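You operate a simulated robot arm through the tools that you are given. There is no shell and no other tool.

Carry out the task below with a simulated two-armed robot. There is one attempt and no reset: what you move stays moved.

Task
Pick up the carton from the lower shelf of the drawer bench with one hand, pass it to the other hand and put it on the top of the white cabinet. Set down upright: carton.

Only the result counts: the job must be done as asked and must still hold three seconds after the hand-in. Knocking over, shifting, dropping, spilling or breaking anything else fails it.

Robot
Two 6-joint arms with two-finger grippers on one trunk, on a base that moves. Base frame: it is fixed to the floor where the robot stands at the start and does not move with it; the origin is under the middle of the robot, x ahead of it, y to its left, z up. Units: m, degrees, N and s.
The left shoulder is at the start at [0.06, 0.143, 0.575], the right one opposite. With the tool pointing down near the work surface each hand reaches from about 0.1 to 0.68 m from the robot's upright axis, wherever it stands, measured 20 degrees to its own side. Places, roughly: carton [-3, -2.25, 0.25]; top of the white cabinet (15x50 cm) [-3.26, -4.86, 1.48]. Payload 2.45 kg a hand.
The tool frame of a hand sits at the grasp point between the pads (the TCP): z along the fingers, y along the line on which they close. The tips reach 0.026 m beyond it. The gripper opens to 0.096 m; its body begins 0.069 m behind the TCP.
Orientation is that of the tool frame in the base frame, as [roll, pitch, yaw] about the fixed x, y, z axes, in that order (R = Rz(yaw) Ry(pitch) Rx(roll)). With the fingers straight down and closing along the base's y, the tool's x points along the base's -x, its y along +y and its z along -z.

Tools
- The arms move only by the tool jog_arm. It takes "left_rows", "right_rows" or both (then of equal length, played together; a hand with none holds still); each is a list of rows, each a list of 3 entries, a list of its own where there are three numbers: the shift along the tool's x, y, z in m, then the turn, a rotation vector about the tool's x, y, z in degrees, then the closure in counts, from 0 (fully open) to 255 (shut). In form: [[[x, y, z], [wx, wy, wz], gripper], ...]. A call has 1 to 20 rows; each row shifts and turns the commanded pose from where the row before left it, along the tool's axes as they then stand. Rows are played at 5 a second. More than 0.05 m and 8.6 degrees between two rows, or a gripper value outside its range, and nothing of the call is played. Where a pose cannot be reached the arm comes as near as it can. A force on the tool above 40 N (or 10 N above the force at the start of the call, whichever is more), or a blocked arm, ends the call early, and 0.2 s more pass. Each finger travels about 0.0799 m/s and halts on what it meets, pressing with about 27 N; the grip force reading is that of the motor and also rises with nothing between the fingers. The clock runs only during rows and for 0.2 s after the last one: add rows that do not move to give the fingers time. It gives the time, the measured TCP pose, the force on the tool (base axes), the opening and the grip force at its end, in the units of the frame above (readings bear some noise), with the torque about the TCP (base axes, N m) and any sound that the robot's microphone picked up, and new pictures: "views" is both (left out), scene, wrist or none (wrist: the cameras of the hands that moved).
- Cameras (640 x 400 px; columns grow to the right, rows downward): "scene" is now at [0.1354, -0.0011, 1.1976]; the picture's right is [0.17, -0.99, -0.00], its down [-0.69, -0.12, -0.71] and it looks along [0.70, 0.12, -0.70] (base axes); focal length 249 px, centre (320, 200). "left" rides on the left gripper at [0.082, -0.003, -0.098] in its tool frame; the picture's right is [0.04, 1.00, 0.00], its down [-0.73, 0.03, -0.68] and it looks along [-0.68, 0.03, 0.73] (tool axes); focal length 256 px, centre (320, 200). "right" rides on the right gripper at [0.081, 0.003, -0.098] in its tool frame; the picture's right is [-0.04, 1.00, 0.00], its down [-0.73, -0.03, -0.68] and it looks along [-0.68, -0.03, 0.73] (tool axes); focal length 256 px, centre (320, 200). There is no depth. A picture from a camera that has moved, and an enlarged one, comes with that camera's place and axes in the base frame and with its lens. The place of the scene camera against the robot may be out by one fixed shift of up to 0.025 m in any direction.
- move_column(by): slides the trunk up (or, below 0, down) by that many m; the arms and the scene camera ride with it, the base frame stays. It gives what a move gives, with no picture.
- steer(legs): drives the robot by 1 to 6 legs, each [ahead, turn to the left] in m and degrees, along the robot's own axes; the way and the turn of a leg run together, so that a leg with both is an arc; at most 1.5 m and 180 degrees a leg. The arms and the cameras ride along, it lands a little off, and it stops where it bumps. It gives what a move gives, and a new picture of the scene camera.
- aim_head(pan, tilt): turns the head with the scene camera to pan (to the left, within 86 degrees either way) and tilt (down, from -29 to 69), counted from straight ahead of the robot. It gives what a move gives, and a new picture of the scene camera.
- zoom(camera, box): a new picture of the part [left, top, right, bottom] of that camera's present view, enlarged. The clock stands still meanwhile.
- sign_off(): hands the job in; it is judged then, once.

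Places have to be worked out from the pictures, the camera data and where the tool is seen. Open the grippers and draw the arms clear of the work before you hand the job in, unless the task says otherwise.

The tools are called after "Call:" as name(argument=value, ...) on one line, values as JSON. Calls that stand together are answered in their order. jog_arm: Moves the arms, as the interface text tells. Its arguments: {"type":"object","properties":{"left_rows":{"type":"array"},"right_rows":{"type":"array"},"views":{"type":"string","enum":["both","scene","wrist","none"]}},"required":[]} The other tools are called the same way: move_column (by) moves the trunk up or down; steer (legs) drives the base; aim_head (pan, tilt) turns the head that bears the scene camera; zoom (camera, box) takes an enlarged picture of a part of a camera's view; sign_off () hands the job in.

At the start:

```text
time: 0.0
left_tool_pos: [0.5312, 0.2492, 0.5226]
left_orientation: [-180.0, 0.0, -179.6]
left_wrist_force: [0.2, 1.2, 0.5]
left_wrist_torque: [0.03, 0.02, -0.03]
left_gripper_width: 0.096
left_gripper_force: 0.0
right_tool_pos: [0.3908, -0.2004, 0.5214]
right_orientation: [-180.0, 0.0, -179.6]
right_wrist_force: [0.1, 0.9, -0.4]
right_wrist_torque: [-0.03, -0.02, -0.03]
right_gripper_width: 0.096
right_gripper_force: 0.1
trunk travel left (down, up): [-0.2, 0.39]
robot x, y, heading: [-0.0021, -0.002, 0.0]
head pan, tilt (commanded): [9.5, 44.6]
```

scene: 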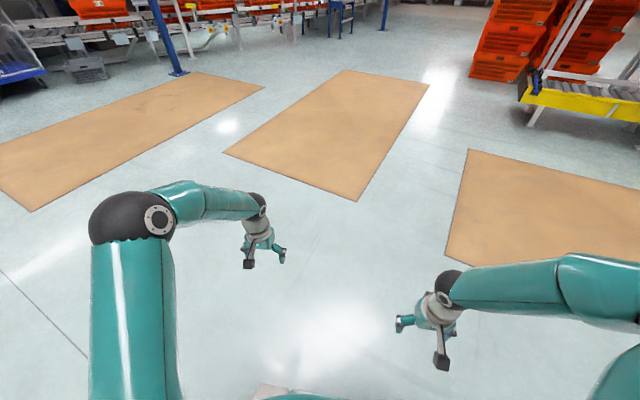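
right: 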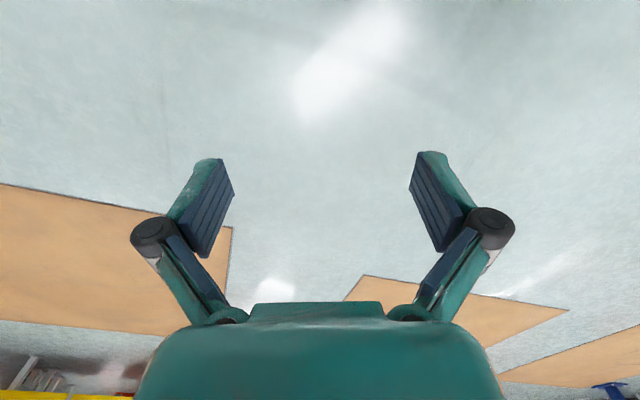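
left: 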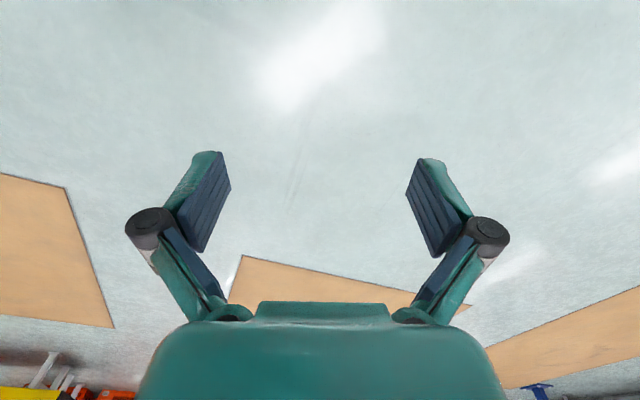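

The carton lies behind and to the right of me, so I look around first with the head, toward the right.

Call:
aim_head(pan=-86, tilt=20)

```text
time: 1.7
left_tool_pos: [0.5325, 0.2498, 0.5236]
left_orientation: [-180.0, 0.0, -179.6]
left_wrist_force: [0.0, 0.0, -0.6]
left_wrist_torque: [0.01, -0.02, -0.02]
left_gripper_width: 0.0962
left_gripper_force: 0.0
right_tool_pos: [0.3913, -0.1981, 0.5222]
right_orientation: [180.0, 0.0, -179.6]
right_wrist_force: [-0.7, 0.5, -1.1]
right_wrist_torque: [-0.02, 0.01, -0.01]
right_gripper_width: 0.0959
right_gripper_force: 0.0
trunk travel left (down, up): [-0.2, 0.39]
robot x, y, heading: [0.0016, 0.0019, -0.2]
head pan, tilt (commanded): [-85.9, 20.0]
camera scene: at [0.0616, -0.1075, 1.2357], right [-1.0, -0.07, 0.0], down [-0.03, 0.34, -0.94], along [0.07, -0.94, -0.34], focal length 249 px, centre (320, 200)
```

scene: 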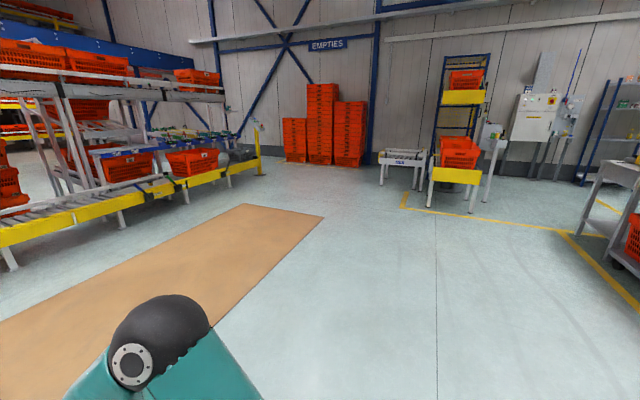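

I can see the white wall cabinet near the right wall (about pixel 539,95), and part of a bench at the far right edge. I turn the robot in place to face the carton's direction (about -143°), with the head straight ahead.

Call:
aim_head(pan=0, tilt=20)

Call:
steer(legs=[[0, -143]])

```text
time: 3.3
left_tool_pos: [0.5316, 0.2494, 0.523]
left_orientation: [179.9, 0.0, -179.6]
left_wrist_force: [-0.2, -0.2, 0.1]
left_wrist_torque: [0.02, -0.03, 0.01]
left_gripper_width: 0.0957
left_gripper_force: 0.0
right_tool_pos: [0.3907, -0.1989, 0.5215]
right_orientation: [180.0, 0.0, -179.6]
right_wrist_force: [0.0, -1.0, 0.8]
right_wrist_torque: [-0.02, 0.0, -0.02]
right_gripper_width: 0.0959
right_gripper_force: 0.1
trunk travel left (down, up): [-0.2, 0.39]
robot x, y, heading: [0.0008, 0.0023, 0.1]
head pan, tilt (commanded): [0.0, 20.0]
camera scene: at [0.148, -0.0146, 1.2356], right [0.0, -1.0, 0.0], down [-0.34, 0.0, -0.94], along [0.94, 0.0, -0.34], focal length 249 px, centre (320, 200)
```

scene: 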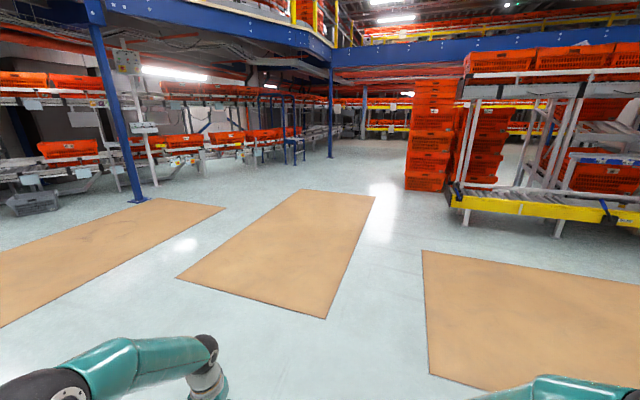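

```text
time: 6.7
left_tool_pos: [0.517, -0.2767, 0.525]
left_orientation: [-179.9, 0.0, 127.0]
left_wrist_force: [-0.5, -0.5, -0.2]
left_wrist_torque: [-0.01, 0.03, -0.01]
left_gripper_width: 0.0959
left_gripper_force: 0.0
right_tool_pos: [0.0731, -0.4309, 0.5224]
right_orientation: [-179.9, -0.2, 126.9]
right_wrist_force: [-1.0, 0.1, 0.1]
right_wrist_torque: [-0.01, -0.01, -0.04]
right_gripper_width: 0.0963
right_gripper_force: 0.0
trunk travel left (down, up): [-0.2, 0.39]
robot x, y, heading: [0.0349, 0.0287, -55.2]
head pan, tilt (commanded): [0.0, 20.0]
stopped in leg 1: the robot was blocked; the commanded pose is now the measured one
camera scene: at [0.1137, -0.1124, 1.2356], right [-0.82, -0.57, 0.0], down [-0.2, 0.28, -0.94], along [0.54, -0.77, -0.34], focal length 249 px, centre (320, 200)
```

scene: 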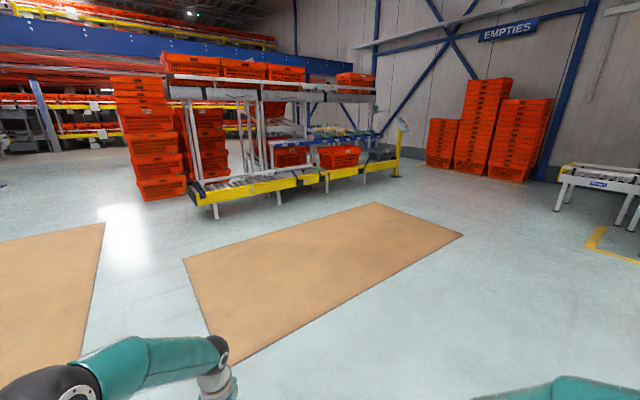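

The turn was blocked at heading -55°, likely by something near the back of the base. I look to both sides, tilted down, to find what it is.

Call:
aim_head(pan=-86, tilt=35)

Call:
aim_head(pan=86, tilt=50)

```text
time: 8.3
left_tool_pos: [0.5167, -0.277, 0.5246]
left_orientation: [-179.9, 0.0, 126.9]
left_wrist_force: [-0.7, -0.7, -0.4]
left_wrist_torque: [-0.03, 0.0, 0.01]
left_gripper_width: 0.0962
left_gripper_force: 0.0
right_tool_pos: [0.072, -0.4302, 0.522]
right_orientation: [-180.0, -0.1, 126.8]
right_wrist_force: [-0.7, -0.3, 0.3]
right_wrist_torque: [-0.01, -0.02, 0.01]
right_gripper_width: 0.0958
right_gripper_force: 0.0
trunk travel left (down, up): [-0.2, 0.39]
robot x, y, heading: [0.0297, 0.0296, -55.0]
head pan, tilt (commanded): [-85.9, 35.0]
camera scene: at [-0.0081, -0.0913, 1.2118], right [-0.63, 0.78, 0.0], down [0.45, 0.36, -0.82], along [-0.64, -0.51, -0.57], focal length 249 px, centre (320, 200)
```

scene: 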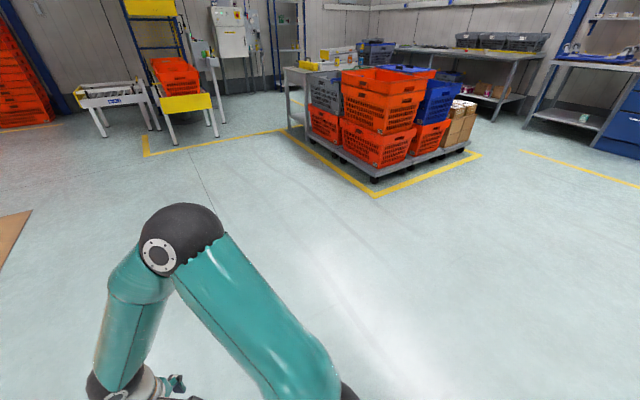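

```text
time: 10.9
left_tool_pos: [0.5174, -0.2767, 0.5245]
left_orientation: [-180.0, 0.1, 126.7]
left_wrist_force: [0.3, 0.3, -0.2]
left_wrist_torque: [-0.02, -0.01, -0.01]
left_gripper_width: 0.0959
left_gripper_force: 0.0
right_tool_pos: [0.0721, -0.4293, 0.5225]
right_orientation: [-179.9, -0.2, 126.8]
right_wrist_force: [0.1, -0.2, -0.7]
right_wrist_torque: [0.0, 0.02, 0.0]
right_gripper_width: 0.0958
right_gripper_force: 0.1
trunk travel left (down, up): [-0.2, 0.39]
robot x, y, heading: [0.0339, 0.0264, -55.4]
head pan, tilt (commanded): [85.9, 50.0]
camera scene: at [0.1267, 0.0032, 1.1901], right [0.51, -0.86, 0.0], down [-0.66, -0.39, -0.64], along [0.55, 0.33, -0.77], focal length 249 px, centre (320, 200)
```

scene: 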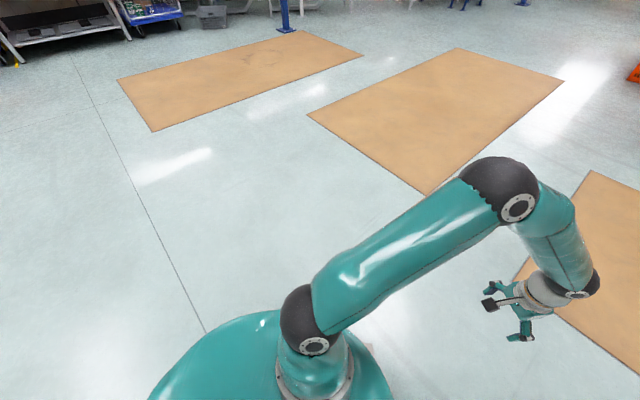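

Both flanks are clear, so the obstacle is probably behind the base. I drive 0.4 m ahead (free floor there) and then turn the rest in place.

Call:
steer(legs=[[0.4, 0], [0, -85]])

```text
time: 16.0
left_tool_pos: [0.3271, -0.8789, 0.525]
left_orientation: [180.0, 0.0, 75.2]
left_wrist_force: [-0.6, -0.3, -0.2]
left_wrist_torque: [0.05, -0.02, -0.02]
left_gripper_width: 0.0961
left_gripper_force: 0.0
right_tool_pos: [-0.0695, -0.6272, 0.524]
right_orientation: [-179.9, 0.0, 75.3]
right_wrist_force: [0.2, 0.2, 0.5]
right_wrist_torque: [-0.03, 0.02, -0.04]
right_gripper_width: 0.0959
right_gripper_force: 0.1
trunk travel left (down, up): [-0.2, 0.39]
robot x, y, heading: [0.3021, -0.3181, -107.9]
head pan, tilt (commanded): [85.9, 50.0]
stopped in leg 2: the robot was blocked; the commanded pose is now the measured one
camera scene: at [0.35, -0.4209, 1.1901], right [-0.37, -0.93, 0.0], down [-0.71, 0.29, -0.64], along [0.6, -0.24, -0.77], focal length 249 px, centre (320, 200)
```

scene: 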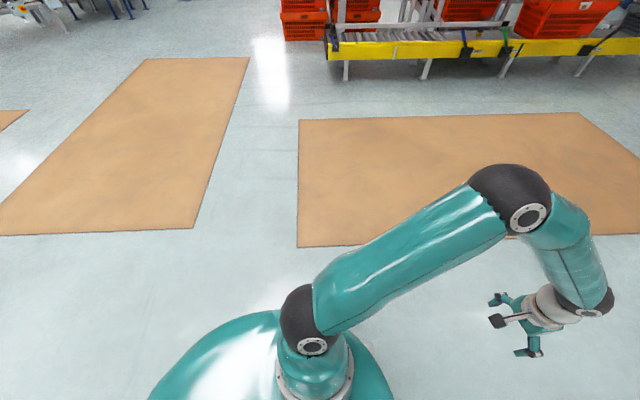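

Again a stop after about 53° of turn, in open floor – this may be a limit of how long single turns track rather than an obstacle. I try a smaller turn of -30°.

Call:
steer(legs=[[0, -30]])

Call:
aim_head(pan=0, tilt=20)

```text
time: 18.0
left_tool_pos: [0.0498, -0.8179, 0.5252]
left_orientation: [-180.0, 0.0, 45.7]
left_wrist_force: [0.1, -0.2, 0.8]
left_wrist_torque: [-0.01, -0.03, 0.01]
left_gripper_width: 0.0961
left_gripper_force: 0.1
right_tool_pos: [-0.1715, -0.4022, 0.5243]
right_orientation: [-179.9, -0.1, 45.7]
right_wrist_force: [-0.3, -0.5, -0.7]
right_wrist_torque: [-0.03, -0.01, 0.0]
right_gripper_width: 0.0963
right_gripper_force: 0.0
trunk travel left (down, up): [-0.2, 0.39]
robot x, y, heading: [0.3217, -0.3361, -137.5]
head pan, tilt (commanded): [85.9, 50.0]
camera scene: at [0.3182, -0.4522, 1.1901], right [-0.78, -0.62, 0.0], down [-0.47, 0.6, -0.64], along [0.4, -0.5, -0.77], focal length 249 px, centre (320, 200)
```

scene: 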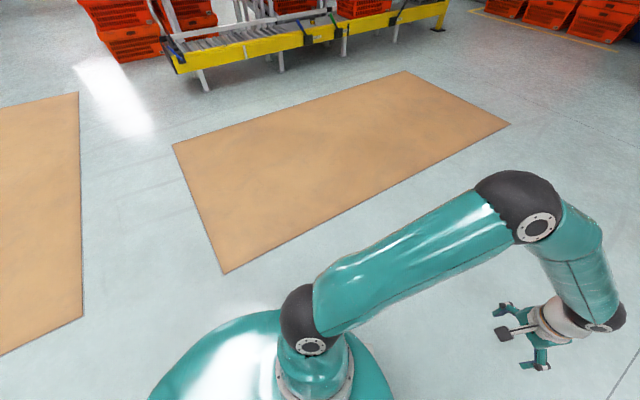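

```text
time: 19.6
left_tool_pos: [0.0503, -0.8178, 0.525]
left_orientation: [180.0, 0.1, 45.7]
left_wrist_force: [0.3, 0.1, 0.6]
left_wrist_torque: [-0.01, 0.01, -0.02]
left_gripper_width: 0.096
left_gripper_force: 0.0
right_tool_pos: [-0.172, -0.402, 0.524]
right_orientation: [179.9, -0.1, 45.7]
right_wrist_force: [-0.2, -0.1, -0.3]
right_wrist_torque: [0.0, 0.02, 0.02]
right_gripper_width: 0.096
right_gripper_force: 0.2
trunk travel left (down, up): [-0.2, 0.39]
robot x, y, heading: [0.319, -0.3343, -137.3]
head pan, tilt (commanded): [0.0, 20.0]
camera scene: at [0.2017, -0.4546, 1.2356], right [-0.67, 0.74, 0.0], down [0.25, 0.23, -0.94], along [-0.69, -0.63, -0.34], focal length 249 px, centre (320, 200)
```

scene: 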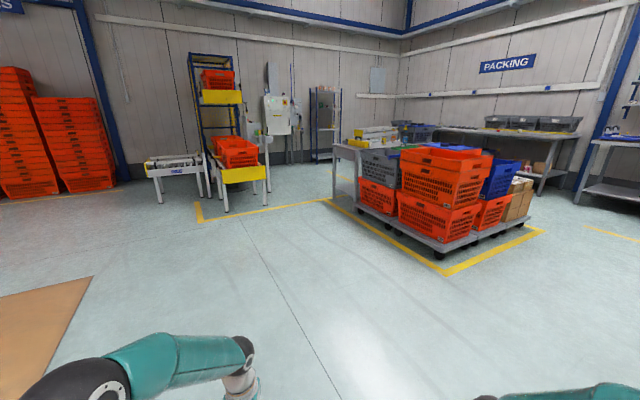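

Smaller turns work. I zoom into the region with the trolley, the table behind and the cabinet.

Call:
zoom(camera="scene", box=[320, 90, 600, 265])

Call:
zoom(camera="scene", box=[140, 40, 400, 215])

```text
2.29 times, centred on (460, 178) of scene
camera zoom: at [0.2017, -0.4546, 1.2356], right [-0.67, 0.74, 0.0], down [0.25, 0.23, -0.94], along [-0.69, -0.63, -0.34], focal length 568 px, centre (0, 251)
```

zoom: 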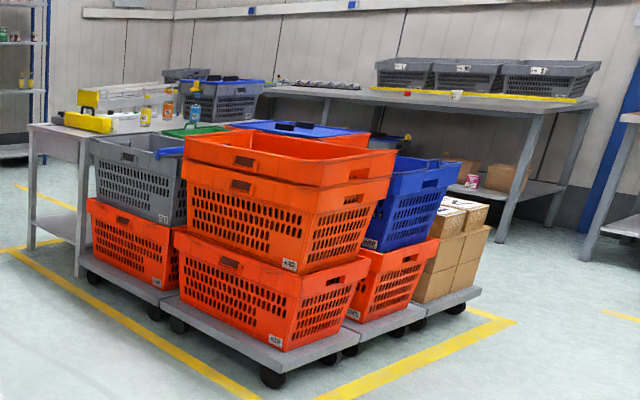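

```text
2.29 times, centred on (270, 128) of scene
camera zoom: at [0.2017, -0.4546, 1.2356], right [-0.67, 0.74, 0.0], down [0.25, 0.23, -0.94], along [-0.69, -0.63, -0.34], focal length 568 px, centre (434, 366)
```

zoom: 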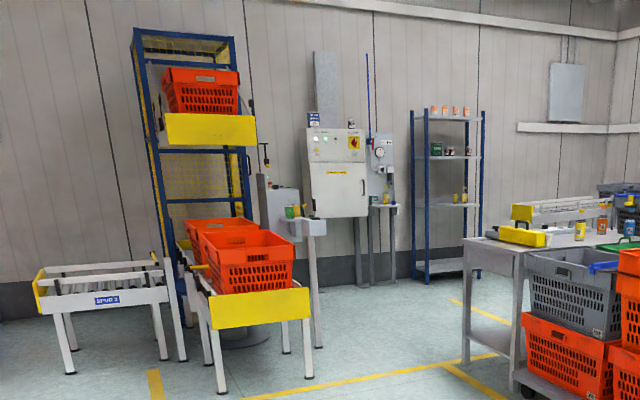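

The bench with the yellow machine on top (end legs near (-2.3,-2.13) and (-2.47,-2.64)) should be the drawer bench; the trolley of crates blocks its +y side. I drive along open floor to about (-1.1,-2.2) and look along its other side.

Call:
steer(legs=[[0, 10], [1.15, 0], [1.15, 0]])

```text
time: 31.8
left_tool_pos: [-1.2806, -2.6555, 0.5245]
left_orientation: [-180.0, 0.0, 54.9]
left_wrist_force: [0.5, 0.4, 0.6]
left_wrist_torque: [-0.04, -0.02, 0.0]
left_gripper_width: 0.0959
left_gripper_force: 0.1
right_tool_pos: [-1.5645, -2.2823, 0.5229]
right_orientation: [-179.9, -0.1, 54.9]
right_wrist_force: [0.8, 1.3, 0.0]
right_wrist_torque: [0.03, -0.06, 0.0]
right_gripper_width: 0.0958
right_gripper_force: 0.0
trunk travel left (down, up): [-0.2, 0.39]
robot x, y, heading: [-1.0917, -2.1399, -128.6]
head pan, tilt (commanded): [0.0, 20.0]
camera scene: at [-1.1909, -2.2726, 1.2356], right [-0.78, 0.62, 0.0], down [0.21, 0.27, -0.94], along [-0.58, -0.74, -0.34], focal length 249 px, centre (320, 200)
```

scene: 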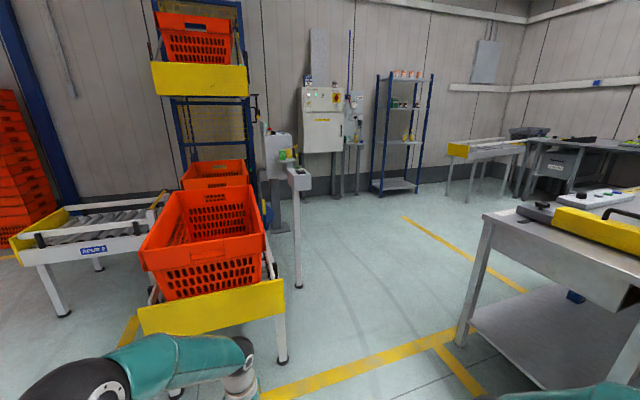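

The passage beside the bench and the cabinet (on the wall, ahead) are visible. I pan right to look at the bench and its lower shelf.

Call:
aim_head(pan=-50, tilt=30)

```text
time: 33.0
left_tool_pos: [-1.2799, -2.6558, 0.5262]
left_orientation: [180.0, -0.1, 54.9]
left_wrist_force: [-0.1, 1.2, 0.4]
left_wrist_torque: [0.02, 0.01, 0.02]
left_gripper_width: 0.0958
left_gripper_force: 0.1
right_tool_pos: [-1.5645, -2.2821, 0.5247]
right_orientation: [-180.0, 0.0, 55.0]
right_wrist_force: [0.0, -0.2, 0.4]
right_wrist_torque: [0.01, 0.02, -0.01]
right_gripper_width: 0.0961
right_gripper_force: 0.0
trunk travel left (down, up): [-0.2, 0.39]
robot x, y, heading: [-1.0892, -2.1387, -128.6]
head pan, tilt (commanded): [-50.0, 30.0]
camera scene: at [-1.2233, -2.2021, 1.2196], right [-0.03, 1.0, 0.0], down [0.5, 0.01, -0.87], along [-0.87, -0.02, -0.5], focal length 249 px, centre (320, 200)
```

scene: 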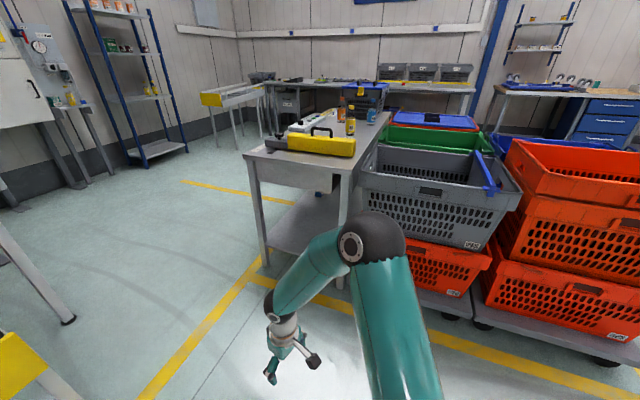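

The bench runs away from me, rotated about 17°, and its left long side is accessible through a gap of about 0.9 m between the bench corner and the roller conveyor. Before driving I pull the left hand back a bit to keep the robot compact.

Call:
jog_arm(left_rows=[[[0.04, 0, 0], [0, 0, 0], 0], [[0.04, 0, 0], [0, 0, 0], 0], [[0.04, 0, 0], [0, 0, 0], 0], [[0.03, 0, 0], [0, 0, 0], 0]], views="none")

Call:
aim_head(pan=-60, tilt=60)

Call:
aim_head(pan=0, tilt=50)

```text
time: 34.0
left_tool_pos: [-1.1926, -2.533, 0.5268]
left_orientation: [180.0, -0.1, 54.9]
left_wrist_force: [0.2, 0.8, 0.3]
left_wrist_torque: [0.01, -0.04, 0.0]
left_gripper_width: 0.0958
left_gripper_force: 0.1
right_tool_pos: [-1.5654, -2.2821, 0.5245]
right_orientation: [179.9, 0.0, 55.0]
right_wrist_force: [0.0, -0.5, 0.4]
right_wrist_torque: [-0.03, -0.01, -0.05]
right_gripper_width: 0.096
right_gripper_force: 0.0
trunk travel left (down, up): [-0.2, 0.39]
robot x, y, heading: [-1.0851, -2.1363, -128.5]
head pan, tilt (commanded): [-50.0, 30.0]
```

```text
time: 34.9
left_tool_pos: [-1.1939, -2.535, 0.5267]
left_orientation: [180.0, 0.0, 54.9]
left_wrist_force: [0.5, -0.4, 0.2]
left_wrist_torque: [-0.01, -0.02, 0.04]
left_gripper_width: 0.096
left_gripper_force: 0.0
right_tool_pos: [-1.5654, -2.2803, 0.5246]
right_orientation: [180.0, -0.1, 55.1]
right_wrist_force: [0.3, 0.4, -0.2]
right_wrist_torque: [-0.03, 0.01, 0.0]
right_gripper_width: 0.096
right_gripper_force: 0.0
trunk travel left (down, up): [-0.2, 0.39]
robot x, y, heading: [-1.089, -2.1353, -128.6]
head pan, tilt (commanded): [-60.0, 60.0]
camera scene: at [-1.1988, -2.1897, 1.1776], right [0.15, 0.99, 0.0], down [0.86, -0.13, -0.5], along [-0.49, 0.07, -0.87], focal length 249 px, centre (320, 200)
```

scene: 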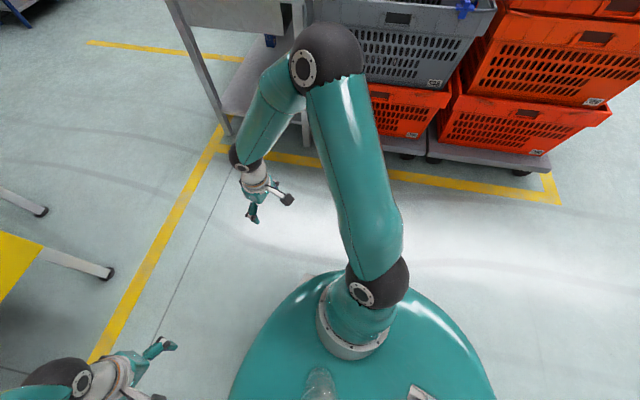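

```text
time: 36.2
left_tool_pos: [-1.1932, -2.5335, 0.5265]
left_orientation: [180.0, 0.0, 54.9]
left_wrist_force: [0.5, -0.6, 0.5]
left_wrist_torque: [0.0, -0.01, -0.02]
left_gripper_width: 0.0958
left_gripper_force: 0.0
right_tool_pos: [-1.5657, -2.2811, 0.5242]
right_orientation: [-180.0, -0.1, 55.0]
right_wrist_force: [0.5, 0.1, -0.1]
right_wrist_torque: [0.02, -0.03, 0.02]
right_gripper_width: 0.096
right_gripper_force: 0.0
trunk travel left (down, up): [-0.2, 0.39]
robot x, y, heading: [-1.0909, -2.1366, -128.3]
head pan, tilt (commanded): [0.0, 50.0]
camera scene: at [-1.1808, -2.2597, 1.19], right [-0.78, 0.62, 0.0], down [0.48, 0.6, -0.64], along [-0.4, -0.5, -0.77], focal length 249 px, centre (320, 200)
```

scene: 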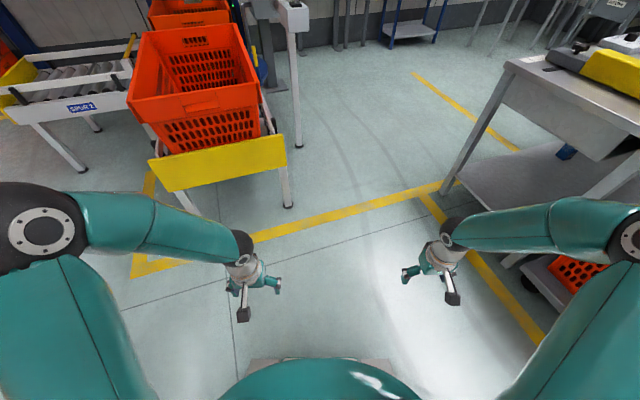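

Elbows sit about 0.30 m out at z≈0.98, base is narrower; the gap midpoint is near (-1.98,-2.86). I turn to heading about -141° and drive half way through, then check.

Call:
steer(legs=[[0, -12.5], [0.8, 0]])

```text
time: 41.4
left_tool_pos: [-1.8969, -3.0115, 0.5263]
left_orientation: [180.0, 0.0, 42.7]
left_wrist_force: [0.0, 0.4, 0.2]
left_wrist_torque: [0.01, -0.01, -0.03]
left_gripper_width: 0.0959
left_gripper_force: 0.1
right_tool_pos: [-2.207, -2.6854, 0.5246]
right_orientation: [180.0, 0.0, 42.9]
right_wrist_force: [-1.3, -0.4, 0.3]
right_wrist_torque: [0.03, 0.01, 0.01]
right_gripper_width: 0.0961
right_gripper_force: 0.1
trunk travel left (down, up): [-0.2, 0.39]
robot x, y, heading: [-1.7093, -2.6507, -140.2]
head pan, tilt (commanded): [0.0, 50.0]
camera scene: at [-1.822, -2.749, 1.19], right [-0.64, 0.77, 0.0], down [0.59, 0.49, -0.64], along [-0.5, -0.41, -0.77], focal length 249 px, centre (320, 200)
```

scene: 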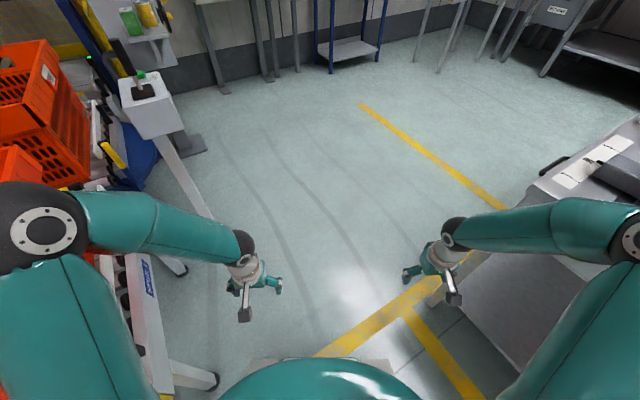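

Clearances hold: bench corner is ~0.46 m to my right, conveyor leg ~0.43 m to my left, pole ~0.55 m left. I continue ahead 0.95 m.

Call:
steer(legs=[[0.95, 0]])

Call:
aim_head(pan=-80, tilt=35)

```text
time: 46.5
left_tool_pos: [-2.6353, -3.6152, 0.5265]
left_orientation: [-179.9, 0.0, 42.5]
left_wrist_force: [-0.2, 0.0, 0.7]
left_wrist_torque: [0.01, -0.03, -0.03]
left_gripper_width: 0.096
left_gripper_force: 0.0
right_tool_pos: [-2.9452, -3.2884, 0.5249]
right_orientation: [-180.0, -0.1, 42.7]
right_wrist_force: [-0.6, 0.2, -0.8]
right_wrist_torque: [-0.02, -0.01, 0.01]
right_gripper_width: 0.0961
right_gripper_force: 0.1
trunk travel left (down, up): [-0.2, 0.39]
robot x, y, heading: [-2.4508, -3.2515, -140.8]
head pan, tilt (commanded): [0.0, 50.0]
camera scene: at [-2.5605, -3.3527, 1.19], right [-0.63, 0.78, 0.0], down [0.59, 0.48, -0.64], along [-0.5, -0.41, -0.77], focal length 249 px, centre (320, 200)
```

scene: 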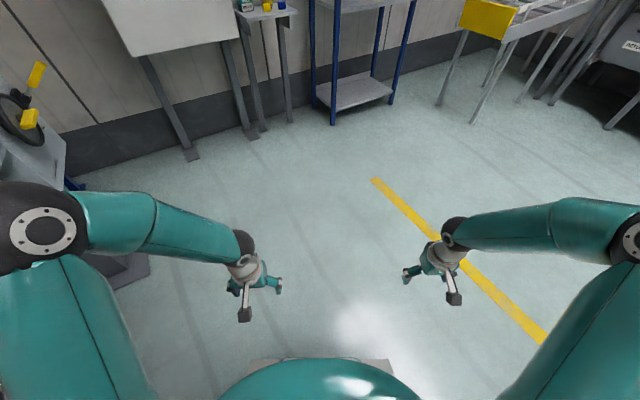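

```text
time: 48.0
left_tool_pos: [-2.6359, -3.6138, 0.5268]
left_orientation: [-180.0, 0.0, 42.4]
left_wrist_force: [1.5, 0.9, 0.0]
left_wrist_torque: [0.0, 0.01, -0.01]
left_gripper_width: 0.0959
left_gripper_force: 0.1
right_tool_pos: [-2.946, -3.2884, 0.5257]
right_orientation: [-179.9, 0.1, 42.7]
right_wrist_force: [-0.4, -1.0, 0.6]
right_wrist_torque: [0.01, 0.0, -0.01]
right_gripper_width: 0.096
right_gripper_force: 0.1
trunk travel left (down, up): [-0.2, 0.39]
robot x, y, heading: [-2.4488, -3.2488, -140.8]
head pan, tilt (commanded): [-80.0, 35.0]
camera scene: at [-2.5675, -3.2466, 1.2118], right [0.65, 0.76, 0.0], down [0.43, -0.37, -0.82], along [-0.62, 0.54, -0.57], focal length 249 px, centre (320, 200)
```

scene: 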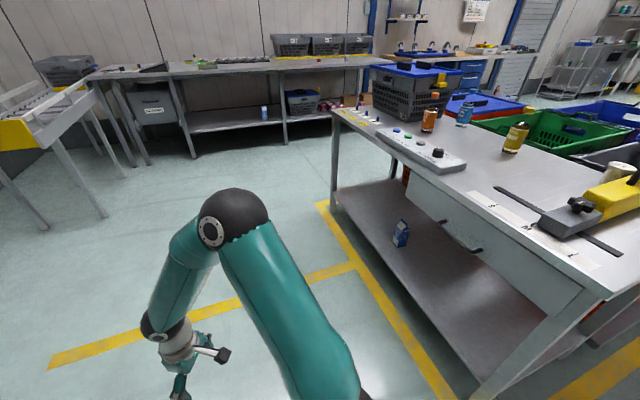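

I can see a small blue/white carton standing on the lower shelf at about (400,233). I zoom in on it.

Call:
zoom(camera="scene", box=[350, 190, 450, 252])

Call:
zoom(camera="scene", box=[310, 80, 630, 280])

```text
6.40 times, centred on (400, 221) of scene
camera zoom: at [-2.5675, -3.2466, 1.2118], right [0.65, 0.76, 0.0], down [0.43, -0.37, -0.82], along [-0.62, 0.54, -0.57], focal length 1592 px, centre (-192, 66)
```

zoom: 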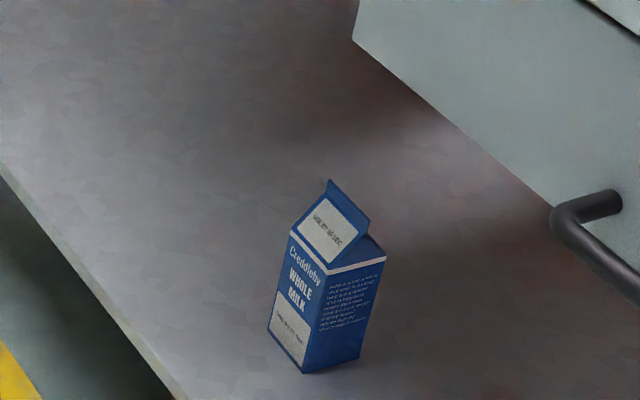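

```text
2.00 times, centred on (470, 180) of scene
camera zoom: at [-2.5675, -3.2466, 1.2118], right [0.65, 0.76, 0.0], down [0.43, -0.37, -0.82], along [-0.62, 0.54, -0.57], focal length 497 px, centre (20, 240)
```

zoom: 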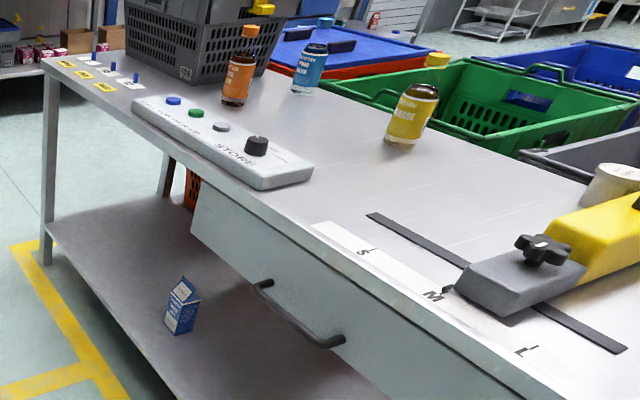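

The carton is a small milk carton (~5.6 cm square, ~15 cm tall) standing near (-3.03,-2.25), about 0.13 m in from the bench's front edge, roughly aligned with the bench. I move parallel to the bench at a safe distance, to about (-3.43,-3.02), before turning to face it.

Call:
steer(legs=[[0, -27], [0, -26], [1.0, 0]])

```text
time: 51.4
left_tool_pos: [-2.8539, -3.3304, 0.5287]
left_orientation: [180.0, -0.1, -8.8]
left_wrist_force: [-0.3, 0.2, 0.0]
left_wrist_torque: [-0.05, -0.02, 0.0]
left_gripper_width: 0.0959
left_gripper_force: 0.1
right_tool_pos: [-2.7897, -2.8858, 0.5258]
right_orientation: [-179.9, -0.2, -8.9]
right_wrist_force: [0.1, -0.2, 0.2]
right_wrist_torque: [-0.01, 0.01, -0.02]
right_gripper_width: 0.0961
right_gripper_force: 0.1
trunk travel left (down, up): [-0.2, 0.39]
robot x, y, heading: [-2.4596, -3.2905, 167.0]
head pan, tilt (commanded): [-80.0, 35.0]
stopped in leg 2: the robot was blocked; the commanded pose is now the measured one
camera scene: at [-2.5204, -3.2007, 1.2119], right [1.0, -0.05, 0.0], down [-0.03, -0.57, -0.82], along [0.04, 0.82, -0.57], focal length 249 px, centre (320, 200)
```

scene: 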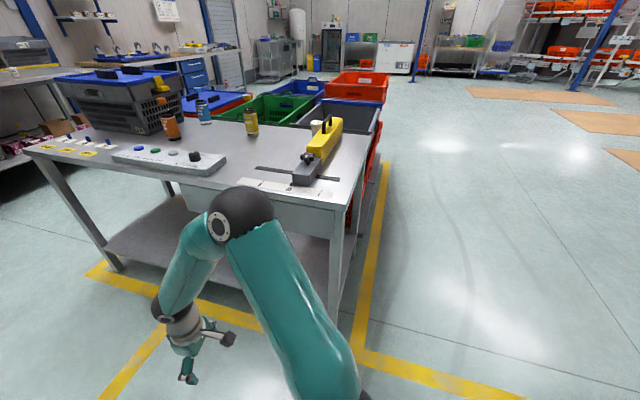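

The stop again came from drift during a turn of >50°, so I'll keep turns under 40° per call. Heading is now 167° as wanted; I drive 1.0 m ahead.

Call:
steer(legs=[[1.0, 0]])

Call:
steer(legs=[[0, -35]])

Call:
steer(legs=[[0, -35]])

```text
time: 56.6
left_tool_pos: [-3.8177, -3.1183, 0.5278]
left_orientation: [-179.9, 0.0, -8.6]
left_wrist_force: [-0.3, -0.4, -0.1]
left_wrist_torque: [0.01, -0.01, -0.03]
left_gripper_width: 0.0959
left_gripper_force: 0.1
right_tool_pos: [-3.757, -2.6714, 0.5258]
right_orientation: [-180.0, -0.1, -8.5]
right_wrist_force: [-0.2, 0.9, 0.1]
right_wrist_torque: [-0.04, 0.01, 0.05]
right_gripper_width: 0.0962
right_gripper_force: 0.0
trunk travel left (down, up): [-0.2, 0.39]
robot x, y, heading: [-3.4227, -3.0721, 167.4]
head pan, tilt (commanded): [-80.0, 35.0]
camera scene: at [-3.4844, -2.9861, 1.2118], right [1.0, -0.04, 0.0], down [-0.02, -0.57, -0.82], along [0.03, 0.82, -0.57], focal length 249 px, centre (320, 200)
```

scene: 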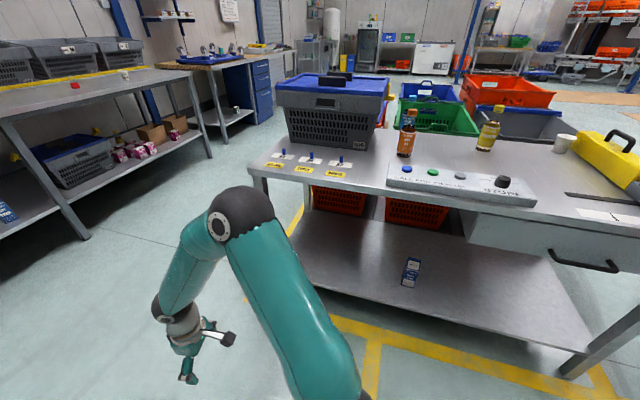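

```text
time: 58.9
left_tool_pos: [-3.7686, -2.8828, 0.5282]
left_orientation: [180.0, 0.0, -43.9]
left_wrist_force: [-0.2, -1.0, -0.1]
left_wrist_torque: [-0.03, 0.0, 0.0]
left_gripper_width: 0.0959
left_gripper_force: 0.1
right_tool_pos: [-3.4623, -2.5543, 0.5269]
right_orientation: [-180.0, -0.1, -43.8]
right_wrist_force: [0.6, -0.4, 0.4]
right_wrist_torque: [-0.01, 0.01, 0.01]
right_gripper_width: 0.0963
right_gripper_force: 0.1
trunk travel left (down, up): [-0.2, 0.39]
robot x, y, heading: [-3.442, -3.09, 132.1]
head pan, tilt (commanded): [-80.0, 35.0]
camera scene: at [-3.4324, -2.9914, 1.2118], right [0.79, -0.62, 0.0], down [-0.35, -0.45, -0.82], along [0.5, 0.65, -0.57], focal length 249 px, centre (320, 200)
```

scene: 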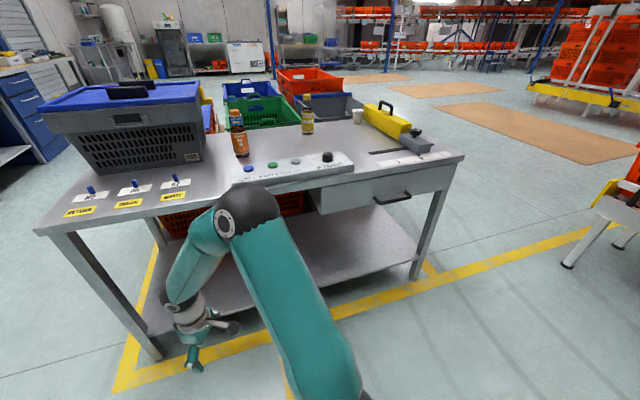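

```text
time: 61.1
left_tool_pos: [-3.5887, -2.7283, 0.5286]
left_orientation: [180.0, 0.1, -79.4]
left_wrist_force: [-0.6, -0.3, -0.3]
left_wrist_torque: [0.0, -0.03, 0.03]
left_gripper_width: 0.096
left_gripper_force: 0.0
right_tool_pos: [-3.1477, -2.6386, 0.5262]
right_orientation: [-179.9, -0.1, -79.3]
right_wrist_force: [-0.5, 0.1, -0.2]
right_wrist_torque: [0.0, 0.04, 0.03]
right_gripper_width: 0.0959
right_gripper_force: 0.1
trunk travel left (down, up): [-0.2, 0.39]
robot x, y, heading: [-3.4676, -3.0915, 96.5]
head pan, tilt (commanded): [-80.0, 35.0]
camera scene: at [-3.3946, -3.0207, 1.2118], right [0.29, -0.96, 0.0], down [-0.55, -0.17, -0.82], along [0.78, 0.24, -0.57], focal length 249 px, centre (320, 200)
```

scene: 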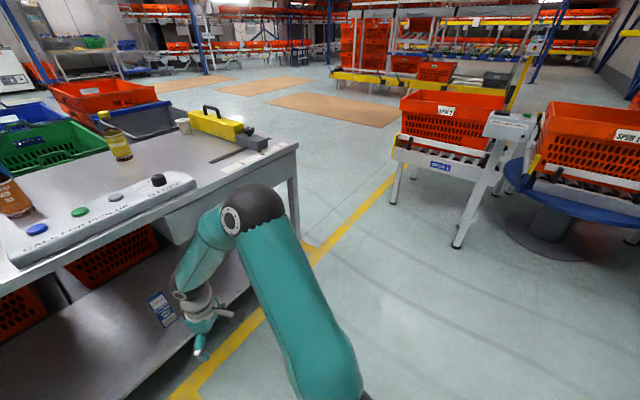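

Triangulating two views puts the carton's base near (-3.034,-2.257) with the shelf at z≈0.20. I turn the remaining ~24° and look straight at the bench.

Call:
steer(legs=[[0, -24]])

Call:
aim_head(pan=-10, tilt=45)

```text
time: 62.9
left_tool_pos: [-3.4292, -2.7094, 0.5309]
left_orientation: [180.0, -0.1, -103.5]
left_wrist_force: [-0.6, 0.0, -0.5]
left_wrist_torque: [0.03, 0.02, 0.03]
left_gripper_width: 0.0961
left_gripper_force: 0.1
right_tool_pos: [-2.9892, -2.8073, 0.5263]
right_orientation: [179.9, -0.1, -103.4]
right_wrist_force: [-0.1, -0.1, 0.0]
right_wrist_torque: [-0.02, 0.0, -0.01]
right_gripper_width: 0.096
right_gripper_force: 0.1
trunk travel left (down, up): [-0.2, 0.39]
robot x, y, heading: [-3.4802, -3.0853, 72.8]
head pan, tilt (commanded): [-80.0, 35.0]
camera scene: at [-3.3836, -3.0529, 1.2118], right [-0.12, -0.99, 0.0], down [-0.57, 0.07, -0.82], along [0.81, -0.1, -0.57], focal length 249 px, centre (320, 200)
```

scene: 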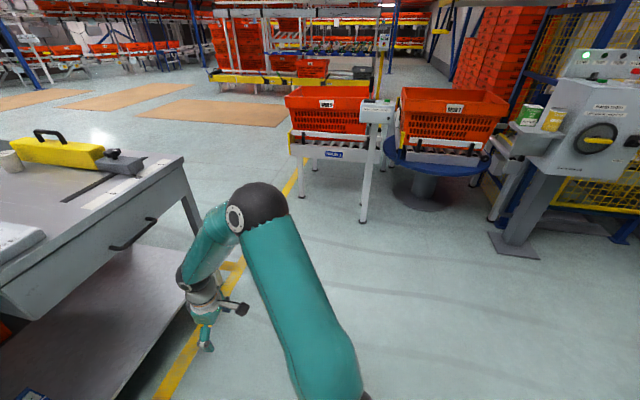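

```text
time: 64.3
left_tool_pos: [-3.4293, -2.7099, 0.5305]
left_orientation: [180.0, 0.0, -103.5]
left_wrist_force: [-0.2, -0.4, 0.2]
left_wrist_torque: [0.0, 0.03, 0.02]
left_gripper_width: 0.0961
left_gripper_force: 0.1
right_tool_pos: [-2.9892, -2.8061, 0.5286]
right_orientation: [-180.0, -0.2, -103.4]
right_wrist_force: [0.5, 0.2, 0.3]
right_wrist_torque: [0.0, 0.02, 0.0]
right_gripper_width: 0.0957
right_gripper_force: 0.0
trunk travel left (down, up): [-0.2, 0.39]
robot x, y, heading: [-3.4865, -3.0843, 72.9]
head pan, tilt (commanded): [-10.0, 45.0]
camera scene: at [-3.4338, -2.9696, 1.197], right [0.89, -0.46, 0.0], down [-0.32, -0.63, -0.71], along [0.32, 0.63, -0.71], focal length 249 px, centre (320, 200)
```

scene: 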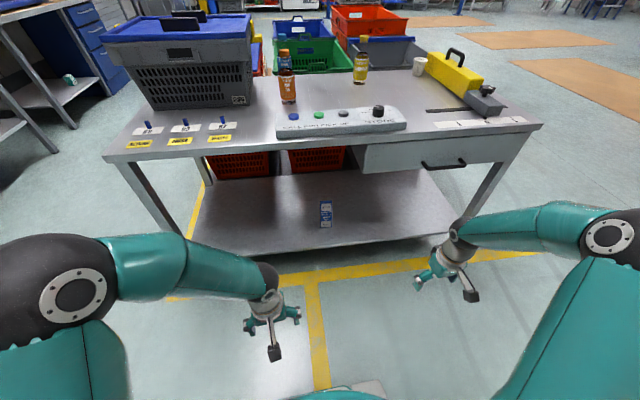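

The carton stands 0.92 m ahead and 0.19 m right of my axis, good for the right arm. I zoom on the right gripper to see its shape and on the carton for its orientation.

Call:
zoom(camera="scene", box=[390, 200, 534, 290])

Call:
zoom(camera="scene", box=[278, 185, 374, 245])

```text
4.44 times, centred on (462, 245) of scene
camera zoom: at [-3.4338, -2.9696, 1.197], right [0.89, -0.46, 0.0], down [-0.32, -0.63, -0.71], along [0.32, 0.63, -0.71], focal length 1105 px, centre (-311, 0)
```

zoom: 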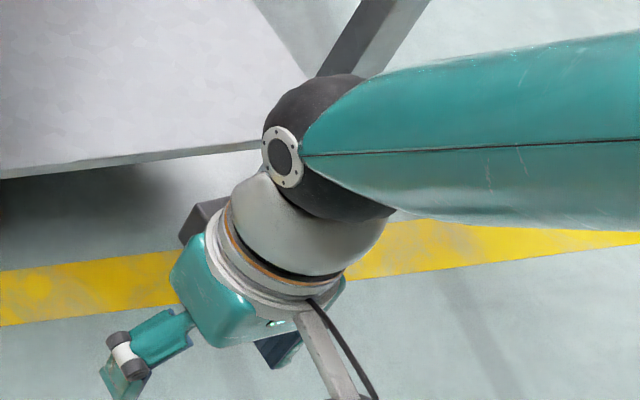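

```text
6.67 times, centred on (326, 215) of scene
camera zoom: at [-3.4338, -2.9696, 1.197], right [0.89, -0.46, 0.0], down [-0.32, -0.63, -0.71], along [0.32, 0.63, -0.71], focal length 1658 px, centre (280, 100)
```

zoom: 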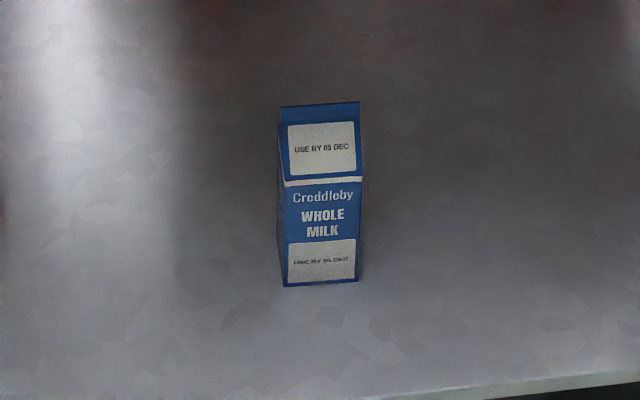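

A camera bracket sticks out on the tool's +x side, so for a near-horizontal grasp I want it on top. I lower the trunk by 0.2 m and roll the right hand about its own axis in steps (half first, to check joint limits).

Call:
move_column(by=-0.2)

Call:
jog_arm(right_rows=[[[0, 0, 0], [0, 0, 8.5], 0], [[0, 0, 0], [0, 0, 8.5], 0], [[0, 0, 0], [0, 0, 8.5], 0], [[0, 0, 0], [0, 0, 8.5], 0], [[0, 0, 0], [0, 0, 8.5], 0], [[0, 0, 0], [0, 0, 8.5], 0], [[0, 0, 0], [0, 0, 8.5], 0], [[0, 0, 0], [0, 0, 8.5], 0], [[0, 0, 0], [0, 0, 8.5], 0], [[0, 0, 0], [0, 0, 8.5], 0], [[0, 0, 0], [0, 0, 5], 0]], views="scene")

```text
time: 66.5
left_tool_pos: [-3.4288, -2.7098, 0.3298]
left_orientation: [-179.8, 0.0, -103.5]
left_wrist_force: [0.1, 0.0, -0.2]
left_wrist_torque: [-0.05, 0.0, 0.01]
left_gripper_width: 0.096
left_gripper_force: 0.1
right_tool_pos: [-2.9897, -2.8076, 0.3283]
right_orientation: [-179.9, -0.1, -103.4]
right_wrist_force: [-0.9, -0.2, 0.0]
right_wrist_torque: [0.02, 0.0, 0.0]
right_gripper_width: 0.096
right_gripper_force: 0.1
trunk travel left (down, up): [0.0, 0.59]
robot x, y, heading: [-3.4842, -3.0839, 72.7]
head pan, tilt (commanded): [-10.0, 45.0]
```

```text
time: 68.9
left_tool_pos: [-3.4289, -2.7079, 0.3303]
left_orientation: [-180.0, 0.0, -103.6]
left_wrist_force: [-0.1, -0.2, 0.1]
left_wrist_torque: [-0.04, 0.0, -0.01]
left_gripper_width: 0.0961
left_gripper_force: 0.0
right_tool_pos: [-2.9893, -2.8067, 0.3283]
right_orientation: [-179.9, 0.1, 166.5]
right_wrist_force: [-0.2, -0.3, -0.4]
right_wrist_torque: [0.02, 0.0, 0.01]
right_gripper_width: 0.0965
right_gripper_force: 0.1
trunk travel left (down, up): [0.0, 0.59]
robot x, y, heading: [-3.4835, -3.087, 72.9]
head pan, tilt (commanded): [-10.0, 45.0]
camera scene: at [-3.4339, -2.9697, 0.997], right [0.89, -0.46, 0.0], down [-0.32, -0.63, -0.71], along [0.32, 0.63, -0.71], focal length 249 px, centre (320, 200)
```

scene: 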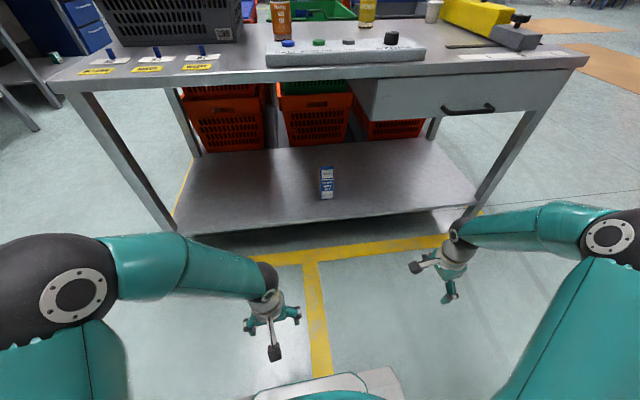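

Roll worked for 90°. I roll the second 90° and take a zoom of the carton from this lower head height.

Call:
jog_arm(right_rows=[[[0, 0, 0], [0, 0, 8.5], 0], [[0, 0, 0], [0, 0, 8.5], 0], [[0, 0, 0], [0, 0, 8.5], 0], [[0, 0, 0], [0, 0, 8.5], 0], [[0, 0, 0], [0, 0, 8.5], 0], [[0, 0, 0], [0, 0, 8.5], 0], [[0, 0, 0], [0, 0, 8.5], 0], [[0, 0, 0], [0, 0, 8.5], 0], [[0, 0, 0], [0, 0, 8.5], 0], [[0, 0, 0], [0, 0, 8.5], 0], [[0, 0, 0], [0, 0, 5], 0]], views="scene")

Call:
zoom(camera="scene", box=[278, 155, 374, 215])

```text
time: 71.3
left_tool_pos: [-3.4281, -2.7099, 0.3302]
left_orientation: [180.0, 0.0, -103.4]
left_wrist_force: [0.2, -0.7, 0.9]
left_wrist_torque: [0.03, -0.02, 0.0]
left_gripper_width: 0.0962
left_gripper_force: 0.2
right_tool_pos: [-2.9809, -2.8089, 0.3305]
right_orientation: [-179.6, 0.1, 76.6]
right_wrist_force: [0.8, 1.1, 0.0]
right_wrist_torque: [0.0, -0.02, 0.03]
right_gripper_width: 0.096
right_gripper_force: 0.0
right hand out of reach, approached as far as the arm can: row 11
trunk travel left (down, up): [0.0, 0.59]
robot x, y, heading: [-3.4799, -3.0839, 73.2]
head pan, tilt (commanded): [-10.0, 45.0]
camera scene: at [-3.434, -2.9697, 0.997], right [0.89, -0.46, 0.0], down [-0.32, -0.63, -0.71], along [0.32, 0.63, -0.71], focal length 249 px, centre (320, 200)
```

scene: 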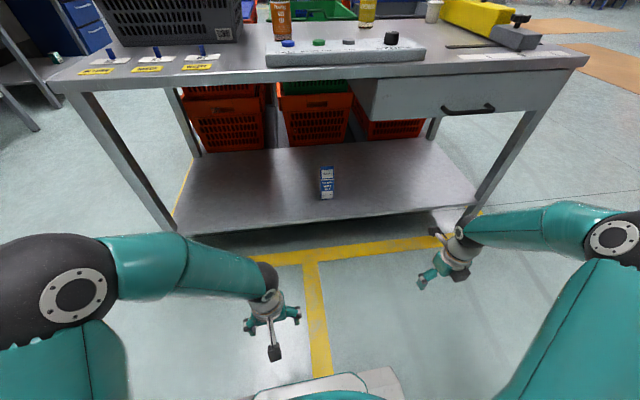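

```text
6.67 times, centred on (326, 185) of scene
camera zoom: at [-3.434, -2.9697, 0.997], right [0.89, -0.46, 0.0], down [-0.32, -0.63, -0.71], along [0.32, 0.63, -0.71], focal length 1658 px, centre (280, 300)
```

zoom: 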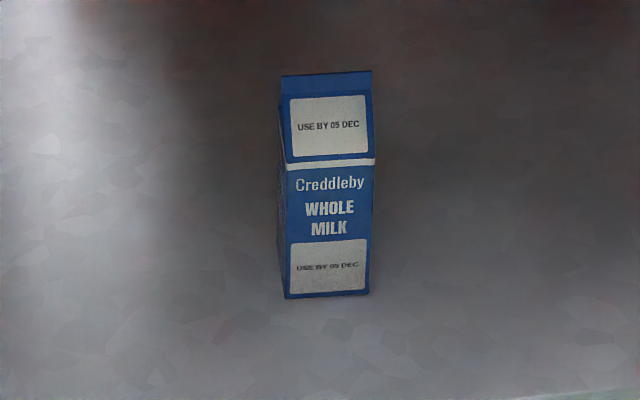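

The roll hits its joint limit right at 180°, leaving no freedom there; I'll use the normal roll instead with the fingers tilted ~38° below horizontal, which keeps the camera bracket above the shelf. I roll back.

Call:
jog_arm(right_rows=[[[0, 0, 0], [0, 0, -8.5], 0], [[0, 0, 0], [0, 0, -8.5], 0], [[0, 0, 0], [0, 0, -8.5], 0], [[0, 0, 0], [0, 0, -8.5], 0], [[0, 0, 0], [0, 0, -8.5], 0], [[0, 0, 0], [0, 0, -8.5], 0], [[0, 0, 0], [0, 0, -8.5], 0], [[0, 0, 0], [0, 0, -8.5], 0], [[0, 0, 0], [0, 0, -8.5], 0], [[0, 0, 0], [0, 0, -8.5], 0], [[0, 0, 0], [0, 0, -8.5], 0], [[0, 0, 0], [0, 0, -8.5], 0], [[0, 0, 0], [0, 0, -8.5], 0], [[0, 0, 0], [0, 0, -8.5], 0], [[0, 0, 0], [0, 0, -8.5], 0], [[0, 0, 0], [0, 0, -8.5], 0], [[0, 0, 0], [0, 0, -8.5], 0], [[0, 0, 0], [0, 0, -8.5], 0], [[0, 0, 0], [0, 0, -8.5], 0], [[0, 0, 0], [0, 0, -8.5], 0]], views="none")

Call:
jog_arm(right_rows=[[[0, 0, 0], [0, 0, -8.5], 0], [[0, 0, 0], [0, 0, -1.5], 0], [[0, 0, 0], [0, -8.5, 0], 0], [[0, 0, 0], [0, -8.5, 0], 0], [[0, 0, 0], [0, -8.5, 0], 0], [[0, 0, 0], [0, -8.5, 0], 0], [[0, 0, 0], [0, -8.5, 0], 0], [[0, 0, 0], [0, -8.5, 0], 0]], views="both")

```text
time: 75.5
left_tool_pos: [-3.4271, -2.7103, 0.3301]
left_orientation: [179.9, 0.0, -103.5]
left_wrist_force: [-0.4, -0.1, 0.2]
left_wrist_torque: [-0.02, -0.01, 0.02]
left_gripper_width: 0.0961
left_gripper_force: 0.0
right_tool_pos: [-2.9807, -2.8095, 0.3303]
right_orientation: [-180.0, 0.0, -113.2]
right_wrist_force: [0.4, -0.1, 0.6]
right_wrist_torque: [0.0, -0.02, -0.01]
right_gripper_width: 0.0961
right_gripper_force: 0.1
trunk travel left (down, up): [0.0, 0.59]
robot x, y, heading: [-3.4838, -3.089, 72.9]
head pan, tilt (commanded): [-10.0, 45.0]
```

```text
time: 77.3
left_tool_pos: [-3.4289, -2.7094, 0.3291]
left_orientation: [180.0, -0.1, -103.4]
left_wrist_force: [0.2, -0.4, -0.1]
left_wrist_torque: [0.03, -0.03, 0.0]
left_gripper_width: 0.0962
left_gripper_force: 0.0
right_tool_pos: [-2.9814, -2.8079, 0.331]
right_orientation: [-179.9, 51.0, -103.4]
right_wrist_force: [-0.4, 0.4, 0.5]
right_wrist_torque: [-0.05, 0.0, 0.02]
right_gripper_width: 0.096
right_gripper_force: 0.0
right hand out of reach, approached as far as the arm can: row 5
trunk travel left (down, up): [0.0, 0.59]
robot x, y, heading: [-3.4833, -3.0844, 72.7]
head pan, tilt (commanded): [-10.0, 45.0]
camera scene: at [-3.4341, -2.9697, 0.997], right [0.89, -0.46, 0.0], down [-0.32, -0.63, -0.71], along [0.32, 0.63, -0.71], focal length 249 px, centre (320, 200)
camera right: at [-3.0126, -2.9311, 0.3295], right [-0.97, 0.26, 0.03], down [0.01, -0.07, 1.0], along [0.26, 0.96, 0.07], focal length 256 px, centre (320, 200)
```

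scene: 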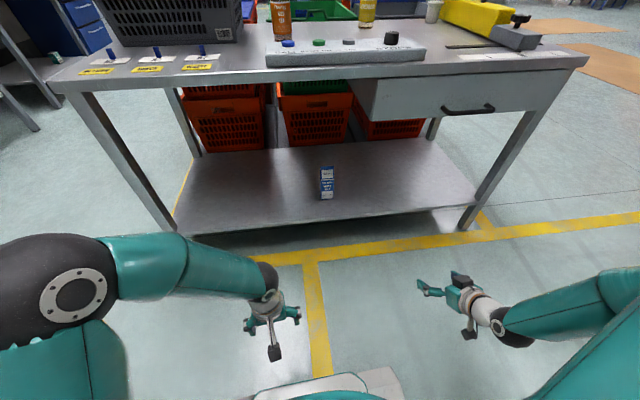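
right: 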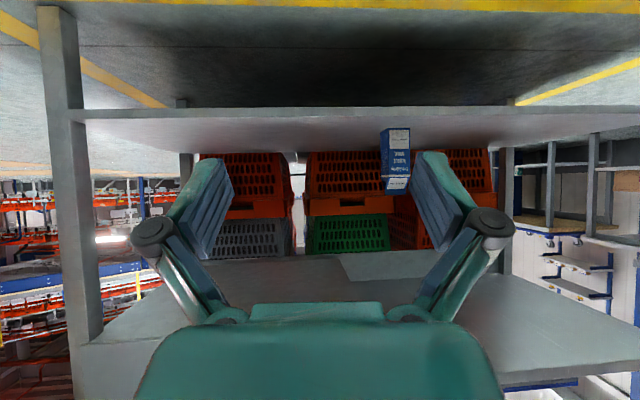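

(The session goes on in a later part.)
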